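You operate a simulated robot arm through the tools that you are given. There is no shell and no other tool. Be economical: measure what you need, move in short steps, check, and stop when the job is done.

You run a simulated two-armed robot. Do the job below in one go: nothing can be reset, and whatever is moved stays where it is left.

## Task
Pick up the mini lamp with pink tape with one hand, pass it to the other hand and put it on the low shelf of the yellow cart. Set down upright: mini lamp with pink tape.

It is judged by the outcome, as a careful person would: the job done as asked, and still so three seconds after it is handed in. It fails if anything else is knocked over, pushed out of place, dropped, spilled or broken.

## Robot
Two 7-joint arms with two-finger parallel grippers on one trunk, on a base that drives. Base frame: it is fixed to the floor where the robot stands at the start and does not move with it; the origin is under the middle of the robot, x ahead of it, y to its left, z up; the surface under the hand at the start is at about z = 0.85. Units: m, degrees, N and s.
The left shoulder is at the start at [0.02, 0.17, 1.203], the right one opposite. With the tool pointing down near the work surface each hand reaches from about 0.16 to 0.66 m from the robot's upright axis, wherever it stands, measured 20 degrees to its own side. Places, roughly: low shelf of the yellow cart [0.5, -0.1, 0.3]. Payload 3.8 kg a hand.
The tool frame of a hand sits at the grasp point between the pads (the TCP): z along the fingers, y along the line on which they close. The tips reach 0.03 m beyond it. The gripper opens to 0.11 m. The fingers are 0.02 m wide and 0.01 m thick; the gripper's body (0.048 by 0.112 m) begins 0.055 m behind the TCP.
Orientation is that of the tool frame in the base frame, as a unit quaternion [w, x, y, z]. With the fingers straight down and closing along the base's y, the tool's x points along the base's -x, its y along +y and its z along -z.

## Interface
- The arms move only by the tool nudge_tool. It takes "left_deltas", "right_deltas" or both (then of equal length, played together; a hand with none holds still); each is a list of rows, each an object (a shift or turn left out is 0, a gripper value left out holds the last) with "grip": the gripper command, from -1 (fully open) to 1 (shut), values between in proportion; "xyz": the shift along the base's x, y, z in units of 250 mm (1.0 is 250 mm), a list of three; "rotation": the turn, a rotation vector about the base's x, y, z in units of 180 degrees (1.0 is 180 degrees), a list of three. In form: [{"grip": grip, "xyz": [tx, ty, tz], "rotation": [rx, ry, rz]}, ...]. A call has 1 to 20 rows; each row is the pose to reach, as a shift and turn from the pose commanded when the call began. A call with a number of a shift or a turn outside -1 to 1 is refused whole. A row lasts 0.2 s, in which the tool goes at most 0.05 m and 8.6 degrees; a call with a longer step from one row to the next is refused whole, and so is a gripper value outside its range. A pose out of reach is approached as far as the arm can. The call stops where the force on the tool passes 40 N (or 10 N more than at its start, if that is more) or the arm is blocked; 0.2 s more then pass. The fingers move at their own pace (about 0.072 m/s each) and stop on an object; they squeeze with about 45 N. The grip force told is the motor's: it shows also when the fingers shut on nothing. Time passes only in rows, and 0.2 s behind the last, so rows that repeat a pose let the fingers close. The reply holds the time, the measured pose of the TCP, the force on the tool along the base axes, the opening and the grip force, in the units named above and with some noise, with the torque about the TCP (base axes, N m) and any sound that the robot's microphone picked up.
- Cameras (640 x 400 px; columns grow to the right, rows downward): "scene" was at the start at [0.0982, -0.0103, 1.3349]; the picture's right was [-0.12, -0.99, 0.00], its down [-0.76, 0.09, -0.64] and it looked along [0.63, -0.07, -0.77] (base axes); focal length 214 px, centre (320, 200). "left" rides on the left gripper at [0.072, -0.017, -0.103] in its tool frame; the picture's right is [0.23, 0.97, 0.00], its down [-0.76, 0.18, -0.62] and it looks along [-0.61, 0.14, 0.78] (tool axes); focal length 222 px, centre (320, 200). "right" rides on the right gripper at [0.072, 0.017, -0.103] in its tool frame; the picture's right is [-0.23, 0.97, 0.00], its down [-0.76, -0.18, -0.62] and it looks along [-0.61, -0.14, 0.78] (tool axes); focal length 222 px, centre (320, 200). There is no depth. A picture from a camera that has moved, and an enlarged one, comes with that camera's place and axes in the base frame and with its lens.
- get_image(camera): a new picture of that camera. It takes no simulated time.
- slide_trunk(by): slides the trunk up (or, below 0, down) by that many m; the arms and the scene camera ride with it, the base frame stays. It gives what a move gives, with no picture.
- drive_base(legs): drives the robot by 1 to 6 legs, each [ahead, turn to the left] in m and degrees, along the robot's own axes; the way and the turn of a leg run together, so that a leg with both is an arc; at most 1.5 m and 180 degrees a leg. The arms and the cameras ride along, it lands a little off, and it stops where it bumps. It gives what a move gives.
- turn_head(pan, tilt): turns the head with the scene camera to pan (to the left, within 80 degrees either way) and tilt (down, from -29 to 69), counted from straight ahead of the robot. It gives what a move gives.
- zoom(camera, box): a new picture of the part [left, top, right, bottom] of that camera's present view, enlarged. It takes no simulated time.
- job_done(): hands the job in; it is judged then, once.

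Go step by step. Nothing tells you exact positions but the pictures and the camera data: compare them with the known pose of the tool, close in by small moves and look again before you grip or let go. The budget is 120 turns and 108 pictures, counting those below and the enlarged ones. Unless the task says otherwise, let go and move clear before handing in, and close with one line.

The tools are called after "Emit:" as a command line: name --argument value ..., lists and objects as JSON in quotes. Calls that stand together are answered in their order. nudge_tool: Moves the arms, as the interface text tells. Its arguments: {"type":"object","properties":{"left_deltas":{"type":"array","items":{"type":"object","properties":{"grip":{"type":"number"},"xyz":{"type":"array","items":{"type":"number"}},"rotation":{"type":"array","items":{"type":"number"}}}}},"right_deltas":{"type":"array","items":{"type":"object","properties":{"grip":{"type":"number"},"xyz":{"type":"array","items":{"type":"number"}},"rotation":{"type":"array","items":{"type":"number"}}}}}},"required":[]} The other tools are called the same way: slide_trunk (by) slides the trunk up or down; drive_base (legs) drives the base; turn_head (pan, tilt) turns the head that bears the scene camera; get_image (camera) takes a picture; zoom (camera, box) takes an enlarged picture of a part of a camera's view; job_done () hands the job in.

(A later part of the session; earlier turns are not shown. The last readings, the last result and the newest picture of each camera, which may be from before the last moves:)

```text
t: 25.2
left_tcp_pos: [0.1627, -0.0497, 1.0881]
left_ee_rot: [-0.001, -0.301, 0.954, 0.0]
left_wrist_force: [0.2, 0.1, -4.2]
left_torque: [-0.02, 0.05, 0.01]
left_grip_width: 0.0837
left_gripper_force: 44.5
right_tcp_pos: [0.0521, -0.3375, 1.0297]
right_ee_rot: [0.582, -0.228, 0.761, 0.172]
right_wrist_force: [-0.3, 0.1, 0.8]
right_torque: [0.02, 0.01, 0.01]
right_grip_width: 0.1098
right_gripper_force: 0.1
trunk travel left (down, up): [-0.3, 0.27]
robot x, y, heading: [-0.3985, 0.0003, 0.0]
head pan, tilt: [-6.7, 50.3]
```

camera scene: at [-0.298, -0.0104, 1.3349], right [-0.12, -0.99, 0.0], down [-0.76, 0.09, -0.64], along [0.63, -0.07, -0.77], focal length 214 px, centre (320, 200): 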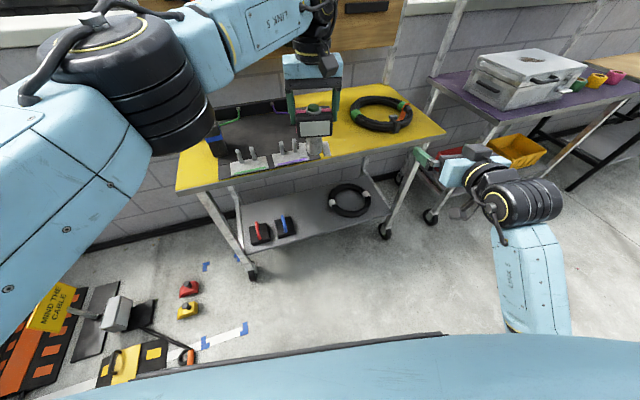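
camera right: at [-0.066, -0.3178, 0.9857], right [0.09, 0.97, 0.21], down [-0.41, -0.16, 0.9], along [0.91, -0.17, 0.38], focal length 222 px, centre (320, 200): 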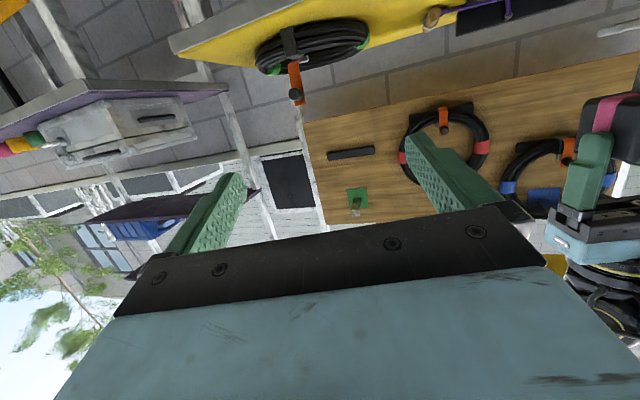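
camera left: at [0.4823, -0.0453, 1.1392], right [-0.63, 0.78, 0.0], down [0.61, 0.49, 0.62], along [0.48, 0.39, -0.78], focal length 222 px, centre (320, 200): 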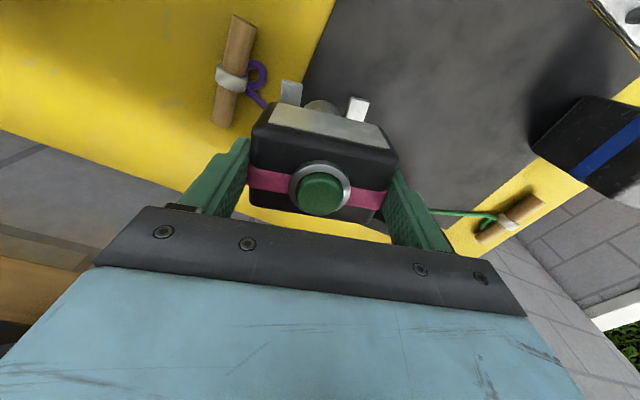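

Both reached. Now the right hand goes to a standoff 13 cm from the column along its pointing line.

Emit:
nudge_tool --right_deltas '[{"xyz": [0.0, 0.15, 0.02]}, {"xyz": [0.0, 0.3, 0.04]}, {"xyz": [0.01, 0.45, 0.06]}, {"xyz": [0.015, 0.6, 0.06]}, {"xyz": [0.02, 0.75, 0.06]}, {"xyz": [0.024, 0.876, 0.06]}]'

Emit:
get_image --camera "scene"

Emit:
get_image --camera "right"

```text
t: 26.6
left_tcp_pos: [0.1637, -0.0483, 1.0868]
left_ee_rot: [-0.001, -0.301, 0.954, 0.0]
left_wrist_force: [0.0, -1.2, -4.8]
left_torque: [-0.05, 0.02, 0.01]
left_grip_width: 0.0838
left_gripper_force: 45.2
right_tcp_pos: [0.0581, -0.1197, 1.046]
right_ee_rot: [0.583, -0.229, 0.761, 0.17]
right_wrist_force: [0.0, -0.1, 0.8]
right_torque: [-0.02, 0.02, -0.02]
right_grip_width: 0.1101
right_gripper_force: 0.0
trunk travel left (down, up): [-0.3, 0.27]
robot x, y, heading: [-0.3956, -0.0021, -0.0]
head pan, tilt: [-6.7, 50.3]
```

```text
73 pictures are left
camera scene: at [-0.2977, -0.01, 1.3349], right [-0.12, -0.99, 0.0], down [-0.76, 0.09, -0.64], along [0.63, -0.07, -0.77], focal length 214 px, centre (320, 200)
```

scene: 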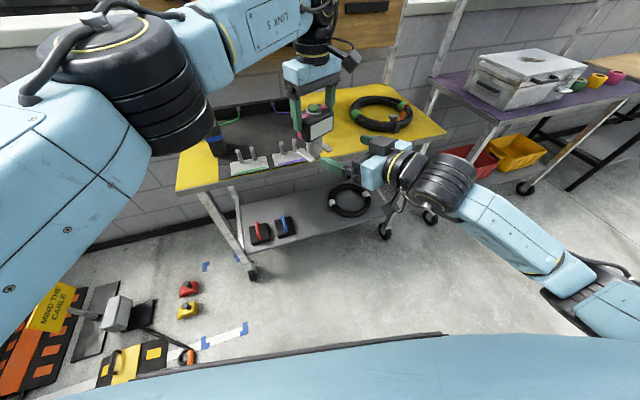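

```text
72 pictures are left
camera right: at [-0.0501, -0.1705, 1.0039], right [-0.48, 0.85, 0.21], down [-0.24, -0.36, 0.9], along [0.84, 0.39, 0.38], focal length 222 px, centre (320, 200)
```

right: 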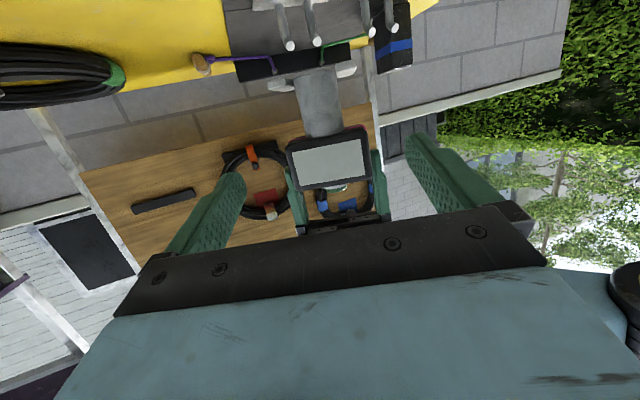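

The picture shows the column centred between the right fingers, with the hand pointing slightly high on it. I'll advance along the pointing line, 7 mm lower, to about 2 cm short, and check.

Emit:
nudge_tool --right_deltas '[{"grip": -1, "xyz": [0.0, 0.0, -0.028]}, {"xyz": [0.09, 0.058, -0.056]}, {"xyz": [0.18, 0.116, -0.084]}, {"xyz": [0.27, 0.174, -0.112]}, {"xyz": [0.355, 0.231, -0.141]}]'

Emit:
get_image --camera "right"

Emit:
zoom --camera "scene" --box '[260, 60, 420, 190]'

```text
t: 27.8
left_tcp_pos: [0.1621, -0.0492, 1.0885]
left_ee_rot: [-0.001, -0.301, 0.954, 0.0]
left_wrist_force: [0.4, -0.1, -4.2]
left_torque: [0.01, 0.02, -0.02]
left_grip_width: 0.0835
left_gripper_force: 45.1
right_tcp_pos: [0.1483, -0.0627, 1.0105]
right_ee_rot: [0.582, -0.229, 0.761, 0.171]
right_wrist_force: [0.9, 0.3, -0.4]
right_torque: [0.01, -0.01, 0.0]
right_grip_width: 0.1101
right_gripper_force: 0.1
trunk travel left (down, up): [-0.3, 0.27]
robot x, y, heading: [-0.4001, 0.0028, -0.0]
head pan, tilt: [-6.7, 50.3]
```

```text
71 pictures are left
camera right: at [0.0391, -0.1135, 0.9684], right [-0.48, 0.85, 0.21], down [-0.24, -0.36, 0.9], along [0.84, 0.39, 0.38], focal length 222 px, centre (320, 200)
```

right: 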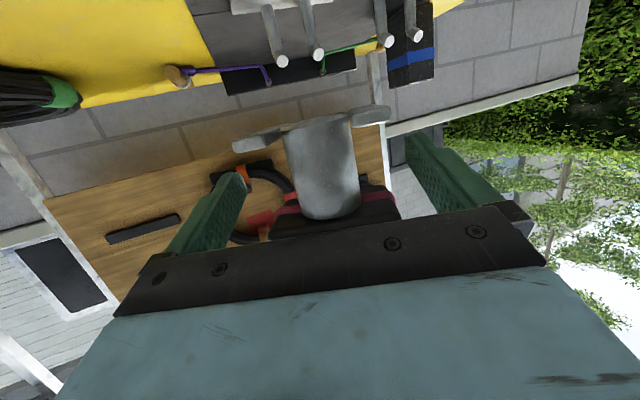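

```text
3.08 times, centred on (340, 125) of scene
camera zoom: at [-0.2975, -0.0102, 1.3349], right [-0.12, -0.99, 0.0], down [-0.76, 0.09, -0.64], along [0.63, -0.07, -0.77], focal length 660 px, centre (258, 431)
```

zoom: 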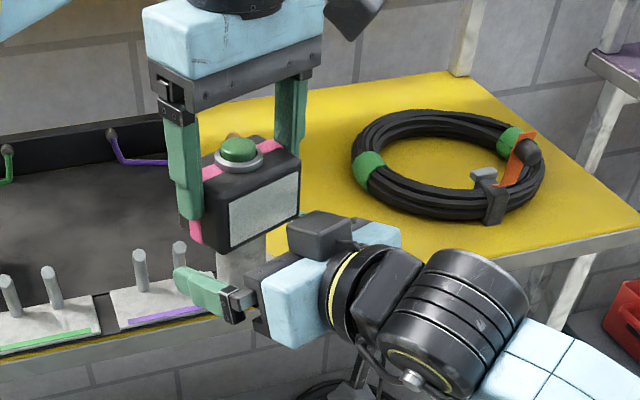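

The column is centred between the fingers at mid height. I'll advance the last 2 cm and close the right gripper.

Emit:
nudge_tool --right_deltas '[{"grip": -1, "xyz": [0.033, 0.021, -0.01]}, {"grip": -1, "xyz": [0.065, 0.042, -0.021]}, {"grip": 0, "xyz": [0.065, 0.042, -0.021]}, {"grip": 1, "xyz": [0.065, 0.042, -0.021]}, {"grip": 1, "xyz": [0.065, 0.042, -0.021]}, {"grip": 1, "xyz": [0.065, 0.042, -0.021]}, {"grip": 1, "xyz": [0.065, 0.042, -0.021]}]'

Emit:
get_image --camera "right"

Emit:
zoom --camera "scene" --box '[260, 60, 420, 190]'

```text
t: 29.4
left_tcp_pos: [0.1628, -0.0495, 1.0872]
left_ee_rot: [0.001, -0.301, 0.954, -0.001]
left_wrist_force: [2.8, -3.0, -4.3]
left_torque: [-0.56, -0.47, 0.01]
left_grip_width: 0.084
left_gripper_force: 45.2
right_tcp_pos: [0.1631, -0.0504, 1.0044]
right_ee_rot: [0.582, -0.23, 0.76, 0.173]
right_wrist_force: [-1.7, 2.8, 0.3]
right_torque: [0.31, 0.29, -0.02]
right_grip_width: 0.0415
right_gripper_force: 44.5
trunk travel left (down, up): [-0.3, 0.27]
robot x, y, heading: [-0.3973, -0.002, -0.1]
head pan, tilt: [-6.7, 50.3]
```

```text
69 pictures are left
camera right: at [0.0536, -0.102, 0.9627], right [-0.49, 0.85, 0.21], down [-0.24, -0.37, 0.9], along [0.84, 0.39, 0.38], focal length 222 px, centre (320, 200)
```

right: 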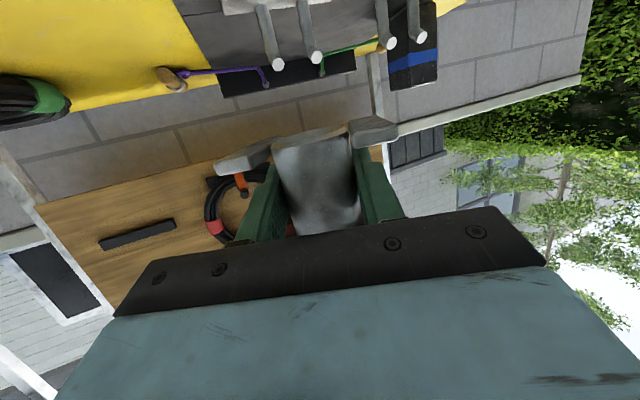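

```text
3.08 times, centred on (340, 125) of scene
camera zoom: at [-0.2979, -0.0105, 1.3349], right [-0.12, -0.99, 0.0], down [-0.76, 0.09, -0.64], along [0.63, -0.07, -0.77], focal length 660 px, centre (258, 431)
```

zoom: 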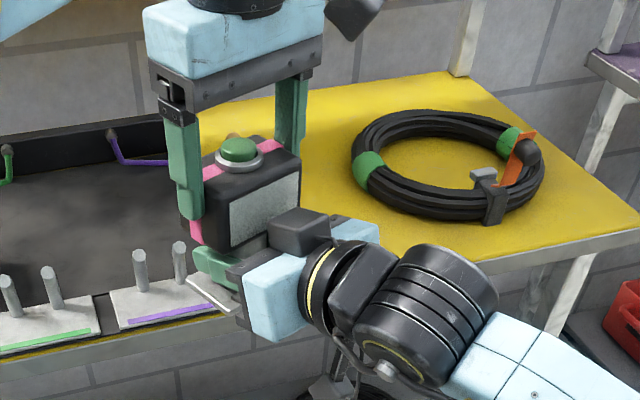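

The right hand holds the column. Now the left opens and rises straight up.

Emit:
nudge_tool --left_deltas '[{"grip": 0.3}, {"grip": -0.5}, {"grip": -1}, {"grip": -1}, {"grip": -1, "xyz": [0, 0, 0.1]}, {"grip": -1, "xyz": [0, 0, 0.2]}, {"grip": -1, "xyz": [0, 0, 0.35]}, {"grip": -1, "xyz": [0, 0, 0.5]}]'

Emit:
get_image --camera "right"

Emit:
zoom --camera "scene" --box '[260, 60, 420, 190]'

```text
t: 31.2
left_tcp_pos: [0.1463, -0.0473, 1.1907]
left_ee_rot: [-0.001, -0.3, 0.954, 0.0]
left_wrist_force: [0.2, 0.1, -0.4]
left_torque: [0.03, -0.05, 0.03]
left_grip_width: 0.1097
left_gripper_force: 0.0
left hand out of reach, approached as far as the arm can: row 7, 8
right_tcp_pos: [0.1635, -0.0508, 1.0038]
right_ee_rot: [0.582, -0.23, 0.761, 0.171]
right_wrist_force: [0.2, -0.7, 0.2]
right_torque: [-0.01, -0.01, -0.03]
right_grip_width: 0.0413
right_gripper_force: 45.1
trunk travel left (down, up): [-0.3, 0.27]
robot x, y, heading: [-0.3945, 0.0007, 0.1]
head pan, tilt: [-6.7, 50.3]
```

```text
67 pictures are left
camera right: at [0.0538, -0.1028, 0.9626], right [-0.48, 0.85, 0.21], down [-0.24, -0.36, 0.9], along [0.84, 0.39, 0.38], focal length 222 px, centre (320, 200)
```

right: 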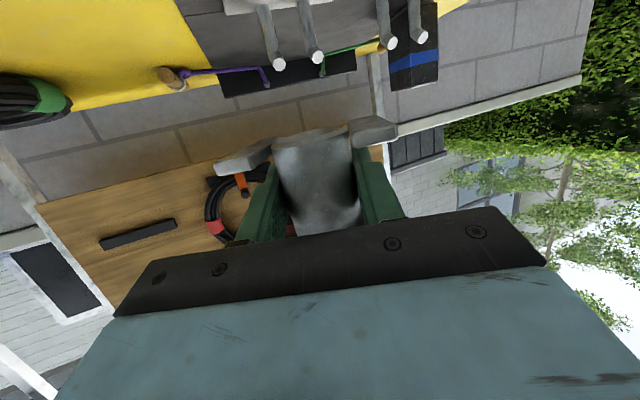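

```text
3.08 times, centred on (340, 125) of scene
camera zoom: at [-0.2979, -0.0108, 1.3349], right [-0.12, -0.99, 0.0], down [-0.76, 0.09, -0.64], along [0.63, -0.07, -0.77], focal length 660 px, centre (258, 431)
```

zoom: 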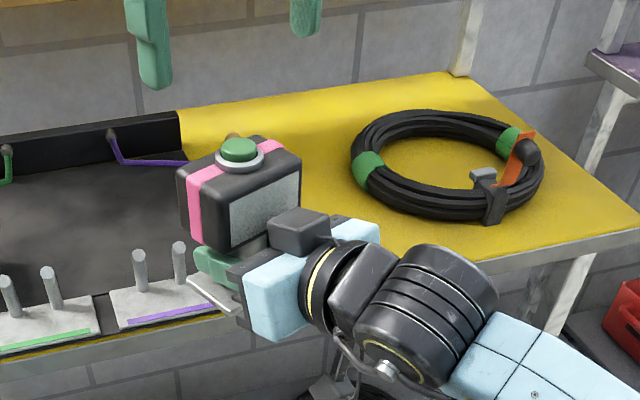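

The lamp is in the right hand, upright. I'll move the left hand back and aside, and confirm with a small right move that the lamp is held firmly.

Emit:
nudge_tool --left_deltas '[{"grip": -1, "xyz": [-0.02, 0.15, 0]}, {"xyz": [-0.06, 0.3, 0]}, {"xyz": [-0.12, 0.45, 0], "rotation": [0, 0, -0.04]}, {"xyz": [-0.2, 0.6, 0], "rotation": [0, 0, -0.08]}, {"xyz": [-0.3, 0.75, 0], "rotation": [0, 0, -0.12]}, {"xyz": [-0.4, 0.85, 0], "rotation": [0, 0, -0.16]}]' --right_deltas '[{"grip": 1, "xyz": [0, 0, 0]}, {"grip": 1}, {"grip": 1, "xyz": [0, 0, -0.03]}, {"grip": 1, "xyz": [0, 0, -0.06]}, {"grip": 1, "xyz": [0, 0, -0.09]}, {"grip": 1, "xyz": [0, 0, -0.12]}]'

Emit:
get_image --camera "scene"

```text
t: 32.6
left_tcp_pos: [0.0474, 0.1646, 1.1921]
left_ee_rot: [-0.001, -0.052, 0.999, 0.0]
left_wrist_force: [-0.9, -0.2, 0.3]
left_torque: [0.01, -0.01, 0.0]
left_grip_width: 0.1101
left_gripper_force: 0.1
right_tcp_pos: [0.1629, -0.0513, 0.9762]
right_ee_rot: [0.583, -0.23, 0.76, 0.172]
right_wrist_force: [-0.4, -0.1, 0.6]
right_torque: [0.01, 0.02, -0.01]
right_grip_width: 0.0415
right_gripper_force: 45.0
trunk travel left (down, up): [-0.3, 0.27]
robot x, y, heading: [-0.3965, 0.0003, 0.0]
head pan, tilt: [-6.7, 50.3]
```

```text
65 pictures are left
camera scene: at [-0.2983, -0.0101, 1.3349], right [-0.12, -0.99, 0.0], down [-0.76, 0.09, -0.64], along [0.63, -0.07, -0.77], focal length 214 px, centre (320, 200)
```

scene: 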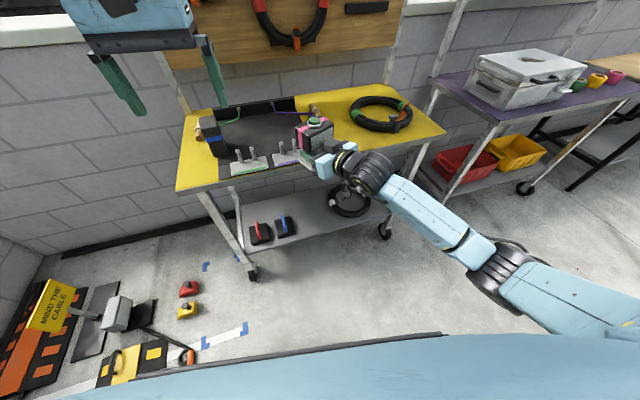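

Lamp held firmly. Now I'll lower the trunk in two steps, watching for contact.

Emit:
slide_trunk --by -0.15

Emit:
get_image --camera "scene"

```text
t: 34.3
left_tcp_pos: [0.0475, 0.1649, 1.0416]
left_ee_rot: [0.0, -0.054, 0.999, 0.0]
left_wrist_force: [0.8, -0.2, 0.1]
left_torque: [-0.01, -0.02, 0.0]
left_grip_width: 0.1102
left_gripper_force: 0.1
right_tcp_pos: [0.1625, -0.0508, 0.8258]
right_ee_rot: [0.583, -0.229, 0.76, 0.171]
right_wrist_force: [-0.1, -0.6, 0.2]
right_torque: [-0.04, 0.06, 0.0]
right_grip_width: 0.0412
right_gripper_force: 45.3
trunk travel left (down, up): [-0.15, 0.42]
robot x, y, heading: [-0.3977, -0.0012, -0.1]
head pan, tilt: [-6.7, 50.3]
```

```text
64 pictures are left
camera scene: at [-0.298, -0.0105, 1.185], right [-0.12, -0.99, 0.0], down [-0.76, 0.09, -0.64], along [0.63, -0.07, -0.77], focal length 214 px, centre (320, 200)
```

scene: 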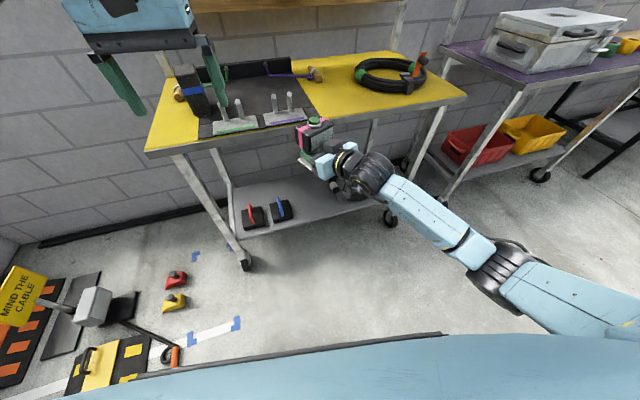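

Emit:
slide_trunk --by -0.148

Emit:
nudge_tool --right_deltas '[{"grip": 1, "xyz": [0, 0, -0.15]}, {"grip": 1, "xyz": [0, 0, -0.3]}, {"grip": 1, "xyz": [0, 0, -0.45]}, {"grip": 1, "xyz": [0, 0, -0.6]}, {"grip": 1, "xyz": [0, 0, -0.75]}, {"grip": 1, "xyz": [0, 0, -0.9]}]'

Emit:
get_image --camera "scene"

Emit:
get_image --camera "right"

```text
t: 36.1
left_tcp_pos: [0.0477, 0.1638, 0.8938]
left_ee_rot: [0.0, -0.054, 0.999, -0.001]
left_wrist_force: [-1.0, 0.5, -0.2]
left_torque: [0.04, -0.01, -0.01]
left_grip_width: 0.1101
left_gripper_force: 0.0
right_tcp_pos: [0.1623, -0.0511, 0.6777]
right_ee_rot: [0.583, -0.229, 0.76, 0.171]
right_wrist_force: [0.3, 0.6, -0.4]
right_torque: [0.0, -0.01, -0.02]
right_grip_width: 0.0413
right_gripper_force: 45.2
trunk travel left (down, up): [-0.002, 0.568]
robot x, y, heading: [-0.3969, -0.0011, -0.2]
head pan, tilt: [-6.7, 50.3]
```

```text
t: 37.5
left_tcp_pos: [0.0482, 0.1641, 0.8945]
left_ee_rot: [0.0, -0.054, 0.999, 0.0]
left_wrist_force: [0.1, -0.4, -1.0]
left_torque: [-0.01, -0.01, -0.01]
left_grip_width: 0.11
left_gripper_force: 0.0
right_tcp_pos: [0.1635, -0.0518, 0.4529]
right_ee_rot: [0.583, -0.23, 0.761, 0.171]
right_wrist_force: [0.1, 0.6, -0.7]
right_torque: [-0.01, 0.06, 0.01]
right_grip_width: 0.0415
right_gripper_force: 45.1
trunk travel left (down, up): [-0.002, 0.568]
robot x, y, heading: [-0.3967, -0.0038, 0.2]
head pan, tilt: [-6.7, 50.3]
```

```text
63 pictures are left
camera scene: at [-0.2979, -0.0105, 1.0369], right [-0.12, -0.99, 0.0], down [-0.76, 0.09, -0.64], along [0.63, -0.07, -0.77], focal length 214 px, centre (320, 200)
```

scene: 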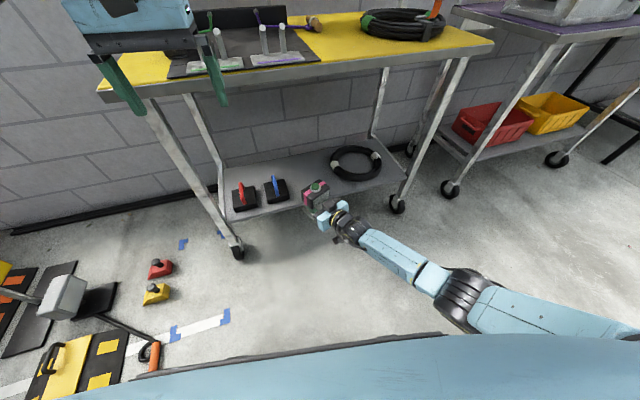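

```text
62 pictures are left
camera right: at [0.0539, -0.1026, 0.41], right [-0.49, 0.85, 0.21], down [-0.24, -0.36, 0.9], along [0.84, 0.39, 0.38], focal length 222 px, centre (320, 200)
```

right: 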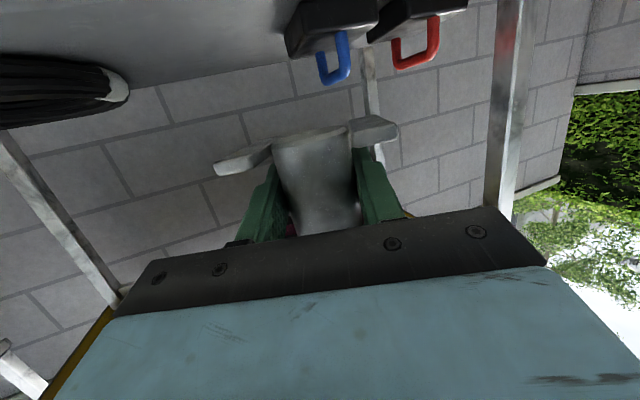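

The lamp is at shelf level in front of the shelf. I'll zoom to refine where the shelf's free spot and edge are.

Emit:
zoom --camera "scene" --box '[210, 130, 420, 265]'

```text
2.96 times, centred on (315, 198) of scene
camera zoom: at [-0.2979, -0.0105, 1.0369], right [-0.12, -0.99, 0.0], down [-0.76, 0.09, -0.64], along [0.63, -0.07, -0.77], focal length 636 px, centre (335, 207)
```

zoom: 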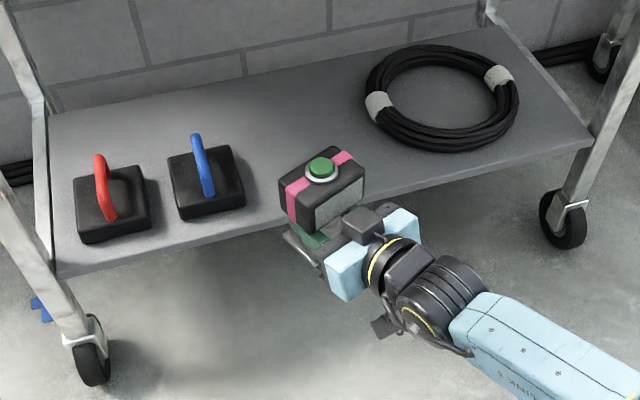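

The shelf's surface is near z 0.29 and its front edge at x ≈ 0.304 at y = -0.08. I'll carry the lamp over the edge to about (0.376, -0.087), still some 8 cm above the shelf.

Emit:
nudge_tool --right_deltas '[{"grip": 1, "xyz": [0.14, -0.024, -0.03]}, {"grip": 1, "xyz": [0.28, -0.048, -0.06]}, {"grip": 1, "xyz": [0.42, -0.072, -0.09]}, {"grip": 1, "xyz": [0.56, -0.096, -0.12]}, {"grip": 1, "xyz": [0.7, -0.12, -0.15]}, {"grip": 1, "xyz": [0.852, -0.144, -0.18]}]'

Emit:
get_image --camera "right"

Emit:
zoom --camera "scene" --box '[210, 130, 420, 265]'

```text
t: 38.9
left_tcp_pos: [0.0471, 0.1646, 0.8932]
left_ee_rot: [0.0, -0.054, 0.999, 0.001]
left_wrist_force: [0.1, 0.7, 0.7]
left_torque: [0.03, 0.05, -0.01]
left_grip_width: 0.11
left_gripper_force: 0.1
right_tcp_pos: [0.2696, -0.0883, 0.4776]
right_ee_rot: [0.582, -0.229, 0.761, 0.17]
right_wrist_force: [-0.7, -0.1, -0.2]
right_torque: [-0.01, 0.02, 0.03]
right_grip_width: 0.0411
right_gripper_force: 44.6
right hand out of reach, approached as far as the arm can: row 3, 4, 5, 6
trunk travel left (down, up): [-0.002, 0.568]
robot x, y, heading: [-0.3946, 0.0002, -0.0]
head pan, tilt: [-6.7, 50.3]
```

```text
60 pictures are left
camera right: at [0.1611, -0.1392, 0.4357], right [-0.49, 0.85, 0.21], down [-0.24, -0.36, 0.9], along [0.84, 0.39, 0.38], focal length 222 px, centre (320, 200)
```

right: 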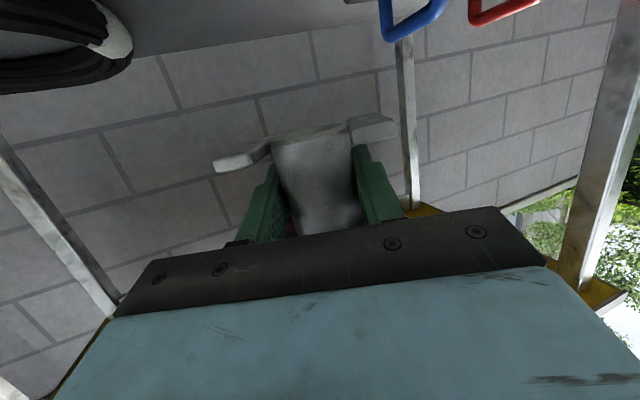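

```text
2.96 times, centred on (315, 198) of scene
camera zoom: at [-0.2979, -0.0103, 1.0369], right [-0.12, -0.99, 0.0], down [-0.76, 0.09, -0.64], along [0.63, -0.07, -0.77], focal length 636 px, centre (335, 207)
```

zoom: 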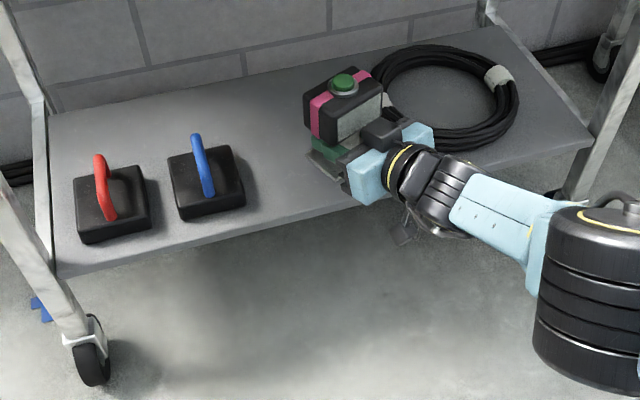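

The arm is at its limit from here, so the robot must stand closer. I'll draw the right hand back, pull the left hand back and up out of the cart's way, then drive 0.22 m forward.

Emit:
nudge_tool --left_deltas '[{"grip": -1, "xyz": [-0.08, 0.02, 0.1]}, {"xyz": [-0.16, 0.04, 0.2]}, {"xyz": [-0.24, 0.06, 0.3]}, {"xyz": [-0.32, 0.08, 0.4]}, {"xyz": [-0.36, 0.1, 0.5]}]' --right_deltas '[{"grip": 1, "xyz": [-0.13, 0.0, 0]}, {"grip": 1, "xyz": [-0.26, 0, -0.03]}, {"grip": 1, "xyz": [-0.39, 0, -0.1]}, {"grip": 1, "xyz": [-0.52, 0, -0.16]}, {"grip": 1, "xyz": [-0.63, 0, -0.23]}]'

Emit:
get_image --camera "scene"

```text
t: 40.1
left_tcp_pos: [-0.0442, 0.1907, 1.0213]
left_ee_rot: [0.0, -0.054, 0.999, 0.0]
left_wrist_force: [-0.1, 0.4, -0.3]
left_torque: [0.02, 0.0, 0.02]
left_grip_width: 0.11
left_gripper_force: 0.1
right_tcp_pos: [0.1755, -0.0859, 0.3805]
right_ee_rot: [0.584, -0.229, 0.76, 0.172]
right_wrist_force: [-0.4, 0.2, 0.1]
right_torque: [0.01, -0.02, -0.02]
right_grip_width: 0.0413
right_gripper_force: 44.9
right hand out of reach, approached as far as the arm can: row 1, 2, 3, 4, 5
trunk travel left (down, up): [-0.002, 0.568]
robot x, y, heading: [-0.3933, 0.0034, -0.2]
head pan, tilt: [-6.7, 50.3]
```

```text
58 pictures are left
camera scene: at [-0.298, -0.0104, 1.0369], right [-0.12, -0.99, 0.0], down [-0.76, 0.09, -0.64], along [0.63, -0.07, -0.77], focal length 214 px, centre (320, 200)
```

scene: 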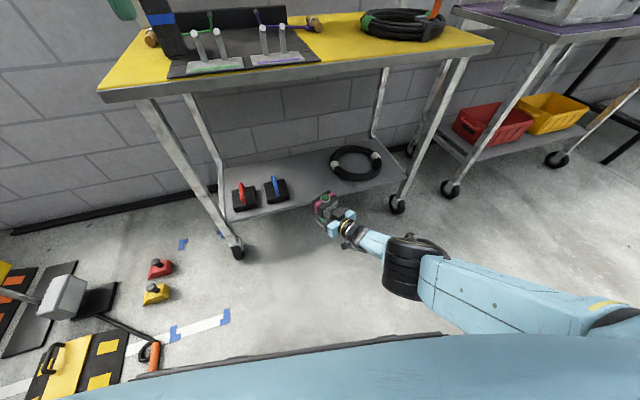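

The arm settled in a lower elbow posture but the lamp is still upright. I'll raise it 5 cm for clearance and check.

Emit:
nudge_tool --right_deltas '[{"grip": 1, "xyz": [-0.02, 0.0, 0.07]}, {"grip": 1, "xyz": [-0.04, 0, 0.14]}, {"grip": 1, "xyz": [-0.06, 0, 0.2]}]'

Emit:
get_image --camera "scene"

```text
t: 40.9
left_tcp_pos: [-0.0433, 0.1885, 1.0193]
left_ee_rot: [0.0, -0.054, 0.999, 0.0]
left_wrist_force: [0.3, 0.4, -0.2]
left_torque: [-0.02, 0.02, -0.01]
left_grip_width: 0.1103
left_gripper_force: 0.1
right_tcp_pos: [0.1886, -0.0807, 0.3936]
right_ee_rot: [0.583, -0.23, 0.76, 0.172]
right_wrist_force: [0.1, 0.2, 0.7]
right_torque: [-0.04, 0.0, 0.04]
right_grip_width: 0.0413
right_gripper_force: 45.0
right hand out of reach, approached as far as the arm can: row 1, 2, 3
trunk travel left (down, up): [-0.002, 0.568]
robot x, y, heading: [-0.3945, 0.0006, 0.0]
head pan, tilt: [-6.7, 50.3]
```

```text
57 pictures are left
camera scene: at [-0.298, -0.0105, 1.0369], right [-0.12, -0.99, 0.0], down [-0.76, 0.09, -0.64], along [0.63, -0.07, -0.77], focal length 214 px, centre (320, 200)
```

scene: 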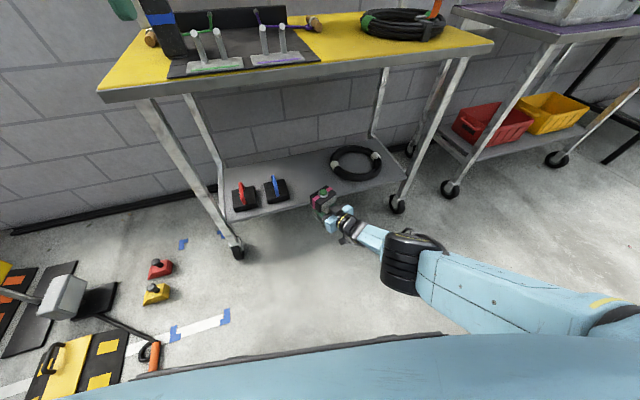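

The arm is against some joint limit in this posture. I'll try shifting the hand sideways and up to free it.

Emit:
nudge_tool --right_deltas '[{"grip": 1, "xyz": [-0.05, -0.1, 0.05]}, {"grip": 1, "xyz": [-0.1, -0.2, 0.12]}, {"grip": 1, "xyz": [-0.1, -0.3, 0.2]}, {"grip": 1, "xyz": [-0.1, -0.4, 0.3]}]'

Emit:
get_image --camera "scene"

```text
t: 41.9
left_tcp_pos: [-0.0439, 0.1895, 1.0191]
left_ee_rot: [0.0, -0.055, 0.998, 0.0]
left_wrist_force: [-0.2, 1.1, 0.2]
left_torque: [-0.03, 0.05, 0.01]
left_grip_width: 0.11
left_gripper_force: 0.0
right_tcp_pos: [0.2037, -0.165, 0.4047]
right_ee_rot: [0.582, -0.231, 0.76, 0.173]
right_wrist_force: [0.3, 0.3, 0.3]
right_torque: [-0.03, 0.02, -0.02]
right_grip_width: 0.0413
right_gripper_force: 44.9
right hand out of reach, approached as far as the arm can: row 1, 2, 3, 4
trunk travel left (down, up): [-0.002, 0.568]
robot x, y, heading: [-0.3967, -0.0014, 0.3]
head pan, tilt: [-6.7, 50.3]
```

```text
56 pictures are left
camera scene: at [-0.298, -0.0104, 1.0369], right [-0.12, -0.99, 0.0], down [-0.76, 0.09, -0.64], along [0.63, -0.07, -0.77], focal length 214 px, centre (320, 200)
```

scene: 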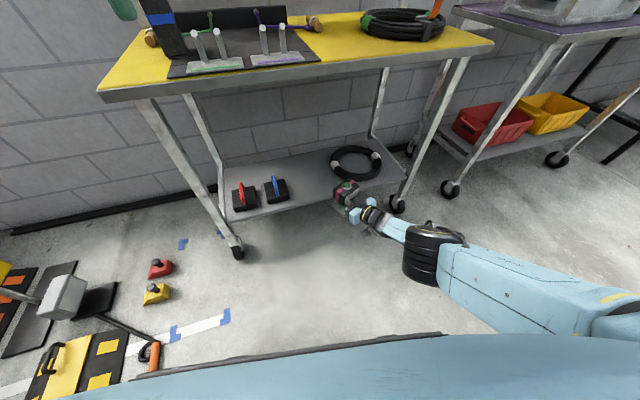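

Perhaps only up/back is blocked in this posture; I'll test going down and forward a little.

Emit:
nudge_tool --right_deltas '[{"grip": 1, "xyz": [0.0, 0.04, -0.06]}, {"grip": 1, "xyz": [0.0, 0.08, -0.12]}, {"grip": 1, "xyz": [0.04, 0.12, -0.2]}]'

```text
t: 42.7
left_tcp_pos: [-0.0422, 0.1901, 1.0185]
left_ee_rot: [-0.001, -0.053, 0.999, 0.0]
left_wrist_force: [-0.4, -0.4, -0.4]
left_torque: [-0.01, 0.02, 0.0]
left_grip_width: 0.1099
left_gripper_force: 0.0
right_tcp_pos: [0.1945, -0.1451, 0.3928]
right_ee_rot: [0.582, -0.229, 0.761, 0.171]
right_wrist_force: [0.1, -0.2, -0.2]
right_torque: [-0.02, -0.03, -0.01]
right_grip_width: 0.0414
right_gripper_force: 45.0
right hand out of reach, approached as far as the arm can: row 1, 2, 3
trunk travel left (down, up): [-0.002, 0.568]
robot x, y, heading: [-0.3969, -0.0014, -0.0]
head pan, tilt: [-6.7, 50.3]
```

Limited there too. I'll try turning the hand a little further left in place to see if that frees the arm.

Emit:
nudge_tool --right_deltas '[{"grip": 1, "rotation": [0, 0, 0.03]}, {"grip": 1, "rotation": [0, 0, 0.06]}, {"grip": 1, "rotation": [0, 0, 0.09]}]'

Emit:
nudge_tool --right_deltas '[{"grip": 1, "xyz": [0, 0, 0.08]}, {"grip": 1, "xyz": [0, 0, 0.16]}]'

Emit:
get_image --camera "scene"

```text
t: 43.5
left_tcp_pos: [-0.0441, 0.1905, 1.0188]
left_ee_rot: [0.0, -0.054, 0.999, -0.001]
left_wrist_force: [-1.0, -0.6, -1.1]
left_torque: [0.02, 0.01, 0.01]
left_grip_width: 0.1099
left_gripper_force: 0.1
right_tcp_pos: [0.1822, -0.1373, 0.417]
right_ee_rot: [0.553, -0.334, 0.72, 0.252]
right_wrist_force: [0.0, -0.6, 0.1]
right_torque: [0.0, -0.01, 0.03]
right_grip_width: 0.0415
right_gripper_force: 44.8
right hand out of reach, approached as far as the arm can: row 1, 2, 3
trunk travel left (down, up): [-0.002, 0.568]
robot x, y, heading: [-0.398, -0.003, 0.0]
head pan, tilt: [-6.7, 50.3]
```

```text
t: 44.1
left_tcp_pos: [-0.0427, 0.1898, 1.0196]
left_ee_rot: [0.0, -0.054, 0.999, 0.0]
left_wrist_force: [-0.1, -1.0, 0.5]
left_torque: [0.01, -0.01, 0.03]
left_grip_width: 0.11
left_gripper_force: 0.1
right_tcp_pos: [0.2002, -0.14, 0.4385]
right_ee_rot: [0.552, -0.335, 0.72, 0.253]
right_wrist_force: [0.4, 0.4, 0.1]
right_torque: [-0.06, 0.01, 0.01]
right_grip_width: 0.0413
right_gripper_force: 45.2
right hand out of reach, approached as far as the arm can: row 1, 2
trunk travel left (down, up): [-0.002, 0.568]
robot x, y, heading: [-0.3982, -0.0016, 0.2]
head pan, tilt: [-6.7, 50.3]
```

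```text
55 pictures are left
camera scene: at [-0.2979, -0.0105, 1.0369], right [-0.12, -0.99, 0.0], down [-0.76, 0.09, -0.64], along [0.63, -0.07, -0.77], focal length 214 px, centre (320, 200)
```

scene: 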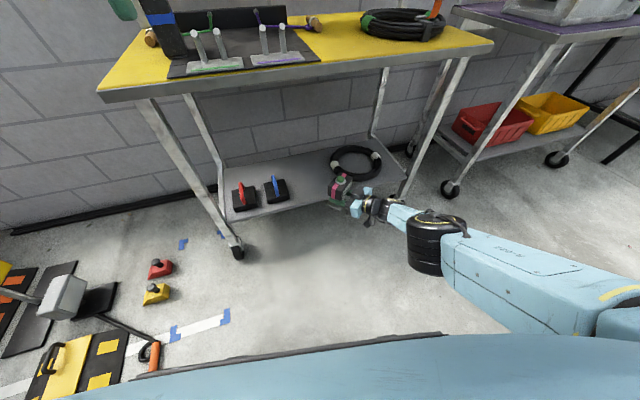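

The distances show the right arm is fully straight, which is why pulling straight back does nothing. I'll move the hand sideways to the left while drawing back, so the elbow bends again.

Emit:
nudge_tool --right_deltas '[{"grip": 1, "xyz": [-0.06, 0.1, 0.0]}, {"grip": 1, "xyz": [-0.12, 0.2, 0.0]}, {"grip": 1, "xyz": [-0.18, 0.3, 0.0]}, {"grip": 1, "xyz": [-0.26, 0.4, 0]}, {"grip": 1, "xyz": [-0.34, 0.5, 0]}]'

Emit:
get_image --camera "scene"

```text
t: 45.3
left_tcp_pos: [-0.0428, 0.1892, 1.0193]
left_ee_rot: [-0.001, -0.054, 0.999, 0.0]
left_wrist_force: [-0.6, -0.2, 0.7]
left_torque: [-0.01, 0.02, 0.0]
left_grip_width: 0.1102
left_gripper_force: 0.1
right_tcp_pos: [0.1606, -0.0221, 0.4026]
right_ee_rot: [0.552, -0.335, 0.721, 0.252]
right_wrist_force: [0.5, -1.2, -1.3]
right_torque: [0.0, 0.01, 0.03]
right_grip_width: 0.0412
right_gripper_force: 44.9
right hand out of reach, approached as far as the arm can: row 1, 2, 3, 4, 5
trunk travel left (down, up): [-0.002, 0.568]
robot x, y, heading: [-0.3944, 0.0001, -0.0]
head pan, tilt: [-6.7, 50.3]
```

```text
54 pictures are left
camera scene: at [-0.2979, -0.0108, 1.0369], right [-0.12, -0.99, 0.0], down [-0.76, 0.09, -0.64], along [0.63, -0.07, -0.77], focal length 214 px, centre (320, 200)
```

scene: 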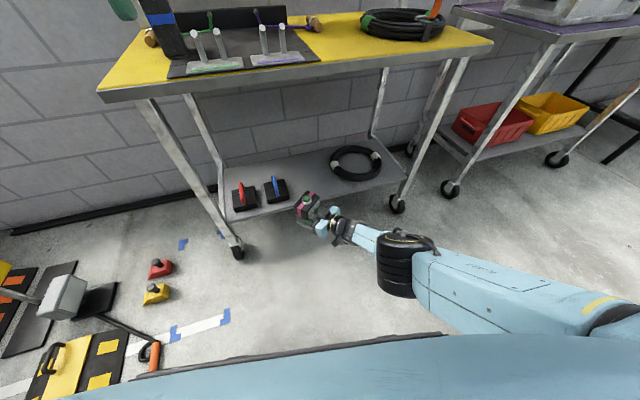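

Still straight; the elbow likely hinges in the vertical plane. I'll swing the hand upward along its arc and then pull back.

Emit:
nudge_tool --right_deltas '[{"grip": 1, "xyz": [0.06, 0, 0.1]}, {"grip": 1, "xyz": [0.12, 0, 0.2]}, {"grip": 1, "xyz": [0.18, 0, 0.3]}, {"grip": 1, "xyz": [0.2, 0, 0.4]}, {"grip": 1, "xyz": [0.2, 0, 0.5]}, {"grip": 1, "xyz": [0.1, 0, 0.6]}, {"grip": 1, "xyz": [0, 0, 0.7]}]'

Emit:
get_image --camera "scene"

```text
t: 46.9
left_tcp_pos: [-0.0447, 0.1894, 1.0179]
left_ee_rot: [0.001, -0.054, 0.999, 0.0]
left_wrist_force: [-0.8, 0.8, -0.6]
left_torque: [0.02, -0.02, 0.03]
left_grip_width: 0.11
left_gripper_force: 0.0
right_tcp_pos: [0.1609, -0.0215, 0.5775]
right_ee_rot: [0.552, -0.334, 0.722, 0.25]
right_wrist_force: [0.1, 0.1, -0.4]
right_torque: [-0.03, -0.01, -0.01]
right_grip_width: 0.0412
right_gripper_force: 44.5
right hand out of reach, approached as far as the arm can: row 1, 2, 3
trunk travel left (down, up): [-0.002, 0.568]
robot x, y, heading: [-0.3968, 0.0002, 0.2]
head pan, tilt: [-6.7, 50.3]
```

```text
53 pictures are left
camera scene: at [-0.2981, -0.0105, 1.0369], right [-0.12, -0.99, 0.0], down [-0.76, 0.09, -0.64], along [0.63, -0.07, -0.77], focal length 214 px, centre (320, 200)
```

scene: 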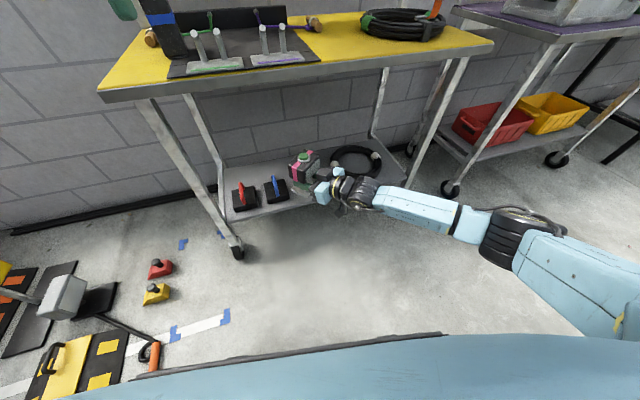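

Freed: the elbow is bent again. I'll turn back to 33 degrees, draw the lamp in closer to the robot, and then drive nearer.

Emit:
nudge_tool --right_deltas '[{"grip": 1, "xyz": [-0.06, -0.06, -0.06], "rotation": [0, 0, -0.03]}, {"grip": 1, "xyz": [-0.12, -0.12, -0.14], "rotation": [0, 0, -0.06]}, {"grip": 1, "xyz": [-0.18, -0.2, -0.24], "rotation": [0, 0, -0.09]}, {"grip": 1, "xyz": [-0.22, -0.26, -0.36], "rotation": [0, 0, -0.09]}, {"grip": 1, "xyz": [-0.24, -0.28, -0.5], "rotation": [0, 0, -0.09]}]'

Emit:
get_image --camera "scene"

```text
t: 48.1
left_tcp_pos: [-0.0432, 0.1898, 1.0185]
left_ee_rot: [0.001, -0.055, 0.999, 0.0]
left_wrist_force: [0.3, 0.2, 0.2]
left_torque: [0.0, 0.0, 0.0]
left_grip_width: 0.1101
left_gripper_force: 0.1
right_tcp_pos: [0.1001, -0.0946, 0.4552]
right_ee_rot: [0.583, -0.229, 0.761, 0.171]
right_wrist_force: [0.1, -0.5, 0.9]
right_torque: [-0.02, 0.03, 0.03]
right_grip_width: 0.0415
right_gripper_force: 44.9
trunk travel left (down, up): [-0.002, 0.568]
robot x, y, heading: [-0.3954, -0.0035, -0.2]
head pan, tilt: [-6.7, 50.3]
```

```text
52 pictures are left
camera scene: at [-0.298, -0.0105, 1.0369], right [-0.12, -0.99, 0.0], down [-0.76, 0.09, -0.64], along [0.63, -0.07, -0.77], focal length 214 px, centre (320, 200)
```

scene: 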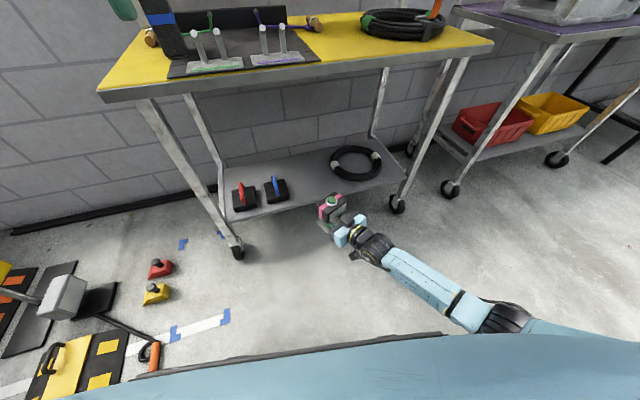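

Good posture. Before driving, I'll test in free air that this posture can lower to shelf height (z 0.31) and come back up.

Emit:
nudge_tool --right_deltas '[{"grip": 1, "xyz": [0, 0, -0.15]}, {"grip": 1, "xyz": [0, 0, -0.3]}, {"grip": 1, "xyz": [0, 0, -0.45]}, {"grip": 1, "xyz": [0, 0, -0.58]}]'

Emit:
nudge_tool --right_deltas '[{"grip": 1, "xyz": [0, 0, 0.15]}, {"grip": 1, "xyz": [0, 0, 0.3]}, {"grip": 1, "xyz": [0, 0, 0.45]}, {"grip": 1, "xyz": [0, 0, 0.54]}]'

```text
t: 49.1
left_tcp_pos: [-0.0434, 0.1901, 1.0193]
left_ee_rot: [0.0, -0.054, 0.999, 0.0]
left_wrist_force: [-0.6, 0.1, -0.4]
left_torque: [0.0, 0.0, -0.01]
left_grip_width: 0.1097
left_gripper_force: 0.1
right_tcp_pos: [0.0955, -0.0944, 0.3228]
right_ee_rot: [0.582, -0.23, 0.761, 0.172]
right_wrist_force: [-0.8, -0.1, -0.1]
right_torque: [-0.03, 0.01, 0.0]
right_grip_width: 0.0415
right_gripper_force: 45.2
right hand out of reach, approached as far as the arm can: row 4
trunk travel left (down, up): [-0.002, 0.568]
robot x, y, heading: [-0.3967, 0.0009, -0.2]
head pan, tilt: [-6.7, 50.3]
```

```text
t: 50.1
left_tcp_pos: [-0.0424, 0.1909, 1.019]
left_ee_rot: [0.0, -0.055, 0.999, 0.0]
left_wrist_force: [1.4, -0.7, -0.2]
left_torque: [-0.01, 0.0, 0.0]
left_grip_width: 0.1101
left_gripper_force: 0.0
right_tcp_pos: [0.0968, -0.0937, 0.4585]
right_ee_rot: [0.581, -0.228, 0.762, 0.172]
right_wrist_force: [-0.1, 0.7, -0.6]
right_torque: [0.0, 0.03, 0.0]
right_grip_width: 0.0415
right_gripper_force: 45.2
trunk travel left (down, up): [-0.002, 0.568]
robot x, y, heading: [-0.3984, -0.0007, -0.1]
head pan, tilt: [-6.7, 50.3]
```

Lowering just reaches its limit there, so the lamp must be nearer to the robot. I'll draw it in another 7.5 cm, raise the left hand well clear, and repeat the test.

Emit:
nudge_tool --left_deltas '[{"grip": -1, "xyz": [0, 0, 0.12]}, {"xyz": [-0.03, 0, 0.24]}, {"xyz": [-0.06, 0, 0.36]}, {"xyz": [-0.08, 0, 0.48]}, {"xyz": [-0.1, 0, 0.6]}, {"xyz": [-0.1, 0, 0.6]}, {"xyz": [-0.1, 0, 0.6]}]' --right_deltas '[{"grip": 1, "xyz": [-0.1, 0, 0]}, {"grip": 1, "xyz": [-0.2, 0, 0]}, {"grip": 1, "xyz": [-0.3, 0, 0]}, {"grip": 1, "xyz": [-0.3, 0, -0.15]}, {"grip": 1, "xyz": [-0.3, 0, -0.3]}, {"grip": 1, "xyz": [-0.3, 0, -0.45]}, {"grip": 1, "xyz": [-0.3, 0, -0.6]}]'

Emit:
get_image --camera "scene"

```text
t: 51.7
left_tcp_pos: [-0.067, 0.1894, 1.1688]
left_ee_rot: [0.0, -0.054, 0.999, 0.0]
left_wrist_force: [-0.2, -0.2, 0.6]
left_torque: [-0.02, 0.01, 0.0]
left_grip_width: 0.1098
left_gripper_force: 0.1
right_tcp_pos: [0.0336, -0.1144, 0.3079]
right_ee_rot: [0.584, -0.229, 0.76, 0.172]
right_wrist_force: [0.6, 0.3, 0.1]
right_torque: [-0.03, 0.01, 0.01]
right_grip_width: 0.0413
right_gripper_force: 44.9
right hand out of reach, approached as far as the arm can: row 1, 2, 3, 4, 5, 6, 7
trunk travel left (down, up): [-0.002, 0.568]
robot x, y, heading: [-0.3969, 0.0034, 0.3]
head pan, tilt: [-6.7, 50.3]
```

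```text
51 pictures are left
camera scene: at [-0.2979, -0.0101, 1.0369], right [-0.12, -0.99, 0.0], down [-0.76, 0.09, -0.64], along [0.63, -0.07, -0.77], focal length 214 px, centre (320, 200)
```

scene: 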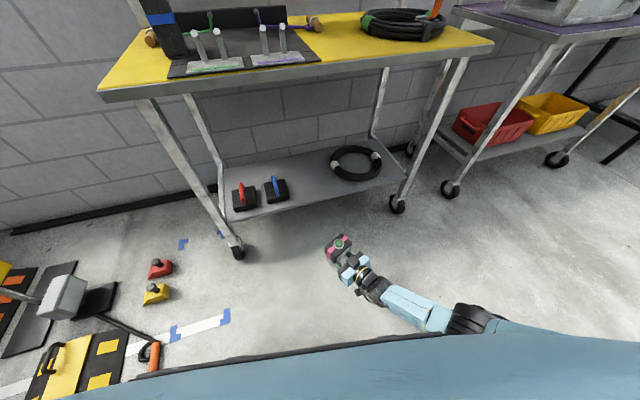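

This posture reaches z 0.308, low enough. I'll raise the lamp to about z 0.40 and see exactly where it is.

Emit:
nudge_tool --right_deltas '[{"grip": 1, "xyz": [0, 0.02, 0.12]}, {"grip": 1, "xyz": [0, 0.04, 0.24]}, {"grip": 1, "xyz": [0, 0.05, 0.38]}]'

Emit:
get_image --camera "scene"

```text
t: 52.5
left_tcp_pos: [-0.0673, 0.1887, 1.1692]
left_ee_rot: [0.0, -0.053, 0.999, 0.0]
left_wrist_force: [-1.3, 0.4, -0.7]
left_torque: [-0.02, -0.01, -0.02]
left_grip_width: 0.11
left_gripper_force: 0.0
right_tcp_pos: [0.046, -0.1219, 0.3997]
right_ee_rot: [0.579, -0.229, 0.762, 0.18]
right_wrist_force: [-0.1, 0.0, 0.1]
right_torque: [0.02, 0.05, -0.03]
right_grip_width: 0.0414
right_gripper_force: 45.4
right hand out of reach, approached as far as the arm can: row 1, 2, 3
trunk travel left (down, up): [-0.002, 0.568]
robot x, y, heading: [-0.3961, 0.0039, 0.3]
head pan, tilt: [-6.7, 50.3]
```

```text
50 pictures are left
camera scene: at [-0.2981, -0.0104, 1.0369], right [-0.12, -0.99, 0.0], down [-0.76, 0.09, -0.64], along [0.63, -0.07, -0.77], focal length 214 px, centre (320, 200)
```

scene: 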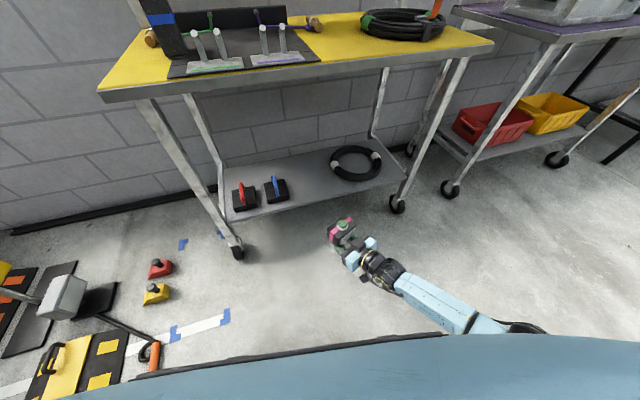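

Emit:
nudge_tool --right_deltas '[{"grip": 1, "xyz": [0.1, 0.06, 0.0]}, {"grip": 1, "xyz": [0.15, 0.12, 0.02]}, {"grip": 1, "xyz": [0.15, 0.18, 0.02]}]'

Emit:
zoom --camera "scene" --box '[240, 140, 440, 265]'

```text
t: 53.3
left_tcp_pos: [-0.0668, 0.1883, 1.1689]
left_ee_rot: [0.001, -0.054, 0.999, 0.0]
left_wrist_force: [0.2, -1.1, -0.1]
left_torque: [0.03, -0.01, -0.01]
left_grip_width: 0.1097
left_gripper_force: 0.0
right_tcp_pos: [0.0942, -0.084, 0.4047]
right_ee_rot: [0.58, -0.23, 0.761, 0.178]
right_wrist_force: [0.5, 0.0, 0.5]
right_torque: [-0.01, 0.04, -0.01]
right_grip_width: 0.0416
right_gripper_force: 44.9
right hand out of reach, approached as far as the arm can: row 2, 3
trunk travel left (down, up): [-0.002, 0.568]
robot x, y, heading: [-0.3987, 0.0011, 0.2]
head pan, tilt: [-6.7, 50.3]
```

```text
3.20 times, centred on (340, 202) of scene
camera zoom: at [-0.298, -0.0105, 1.0369], right [-0.12, -0.99, 0.0], down [-0.76, 0.09, -0.64], along [0.63, -0.07, -0.77], focal length 686 px, centre (256, 192)
```

zoom: 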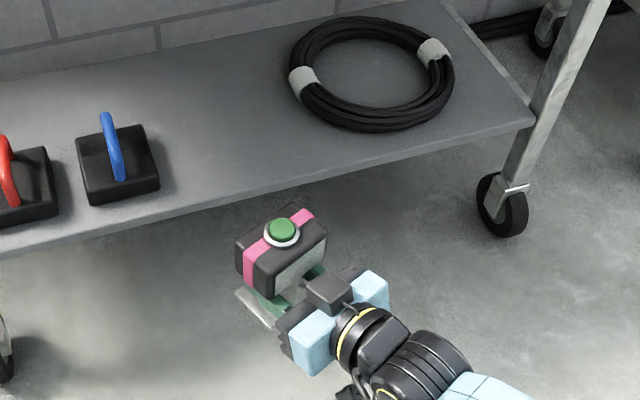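

I'll now drive 0.31 m forward; the lamp's base rides about 8 cm above the shelf.

Emit:
drive_base --legs '[[0.2, 0], [0.11, 0]]'

Emit:
get_image --camera "scene"

Emit:
get_image --camera "right"

```text
t: 55.6
left_tcp_pos: [0.242, 0.1853, 1.1683]
left_ee_rot: [-0.001, -0.051, 0.999, 0.001]
left_wrist_force: [1.6, 0.7, -0.3]
left_torque: [0.03, 0.03, -0.01]
left_grip_width: 0.1101
left_gripper_force: 0.0
right_tcp_pos: [0.4027, -0.0871, 0.4052]
right_ee_rot: [0.581, -0.228, 0.762, 0.176]
right_wrist_force: [0.4, -0.6, -0.4]
right_torque: [-0.02, 0.0, -0.02]
right_grip_width: 0.0411
right_gripper_force: 45.1
trunk travel left (down, up): [-0.002, 0.568]
robot x, y, heading: [-0.0847, -0.0016, -0.4]
head pan, tilt: [-6.7, 50.3]
```

```text
48 pictures are left
camera scene: at [0.0111, -0.0116, 1.0368], right [-0.12, -0.99, 0.0], down [-0.76, 0.09, -0.64], along [0.63, -0.08, -0.77], focal length 214 px, centre (320, 200)
```

scene: 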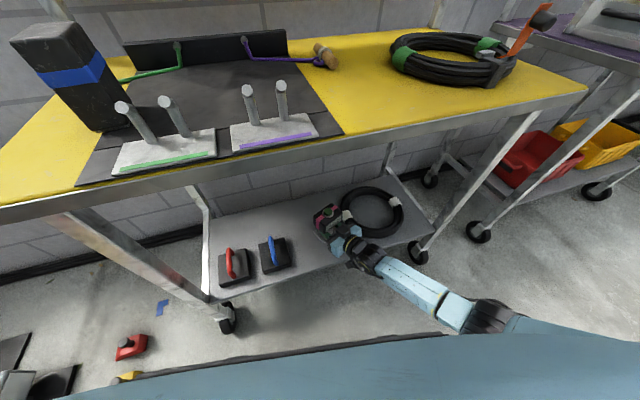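

```text
47 pictures are left
camera right: at [0.2935, -0.1391, 0.3635], right [-0.49, 0.84, 0.22], down [-0.23, -0.37, 0.9], along [0.84, 0.39, 0.38], focal length 222 px, centre (320, 200)
```

right: 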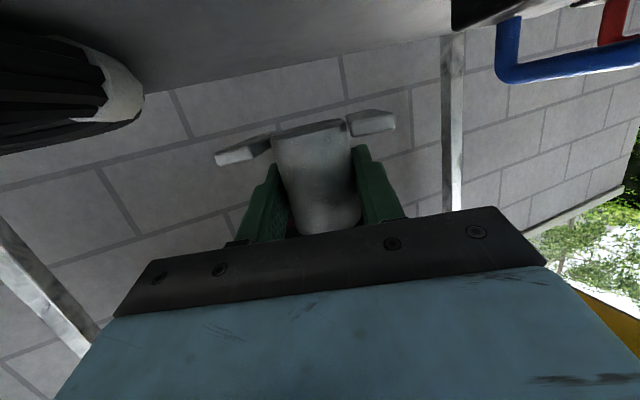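

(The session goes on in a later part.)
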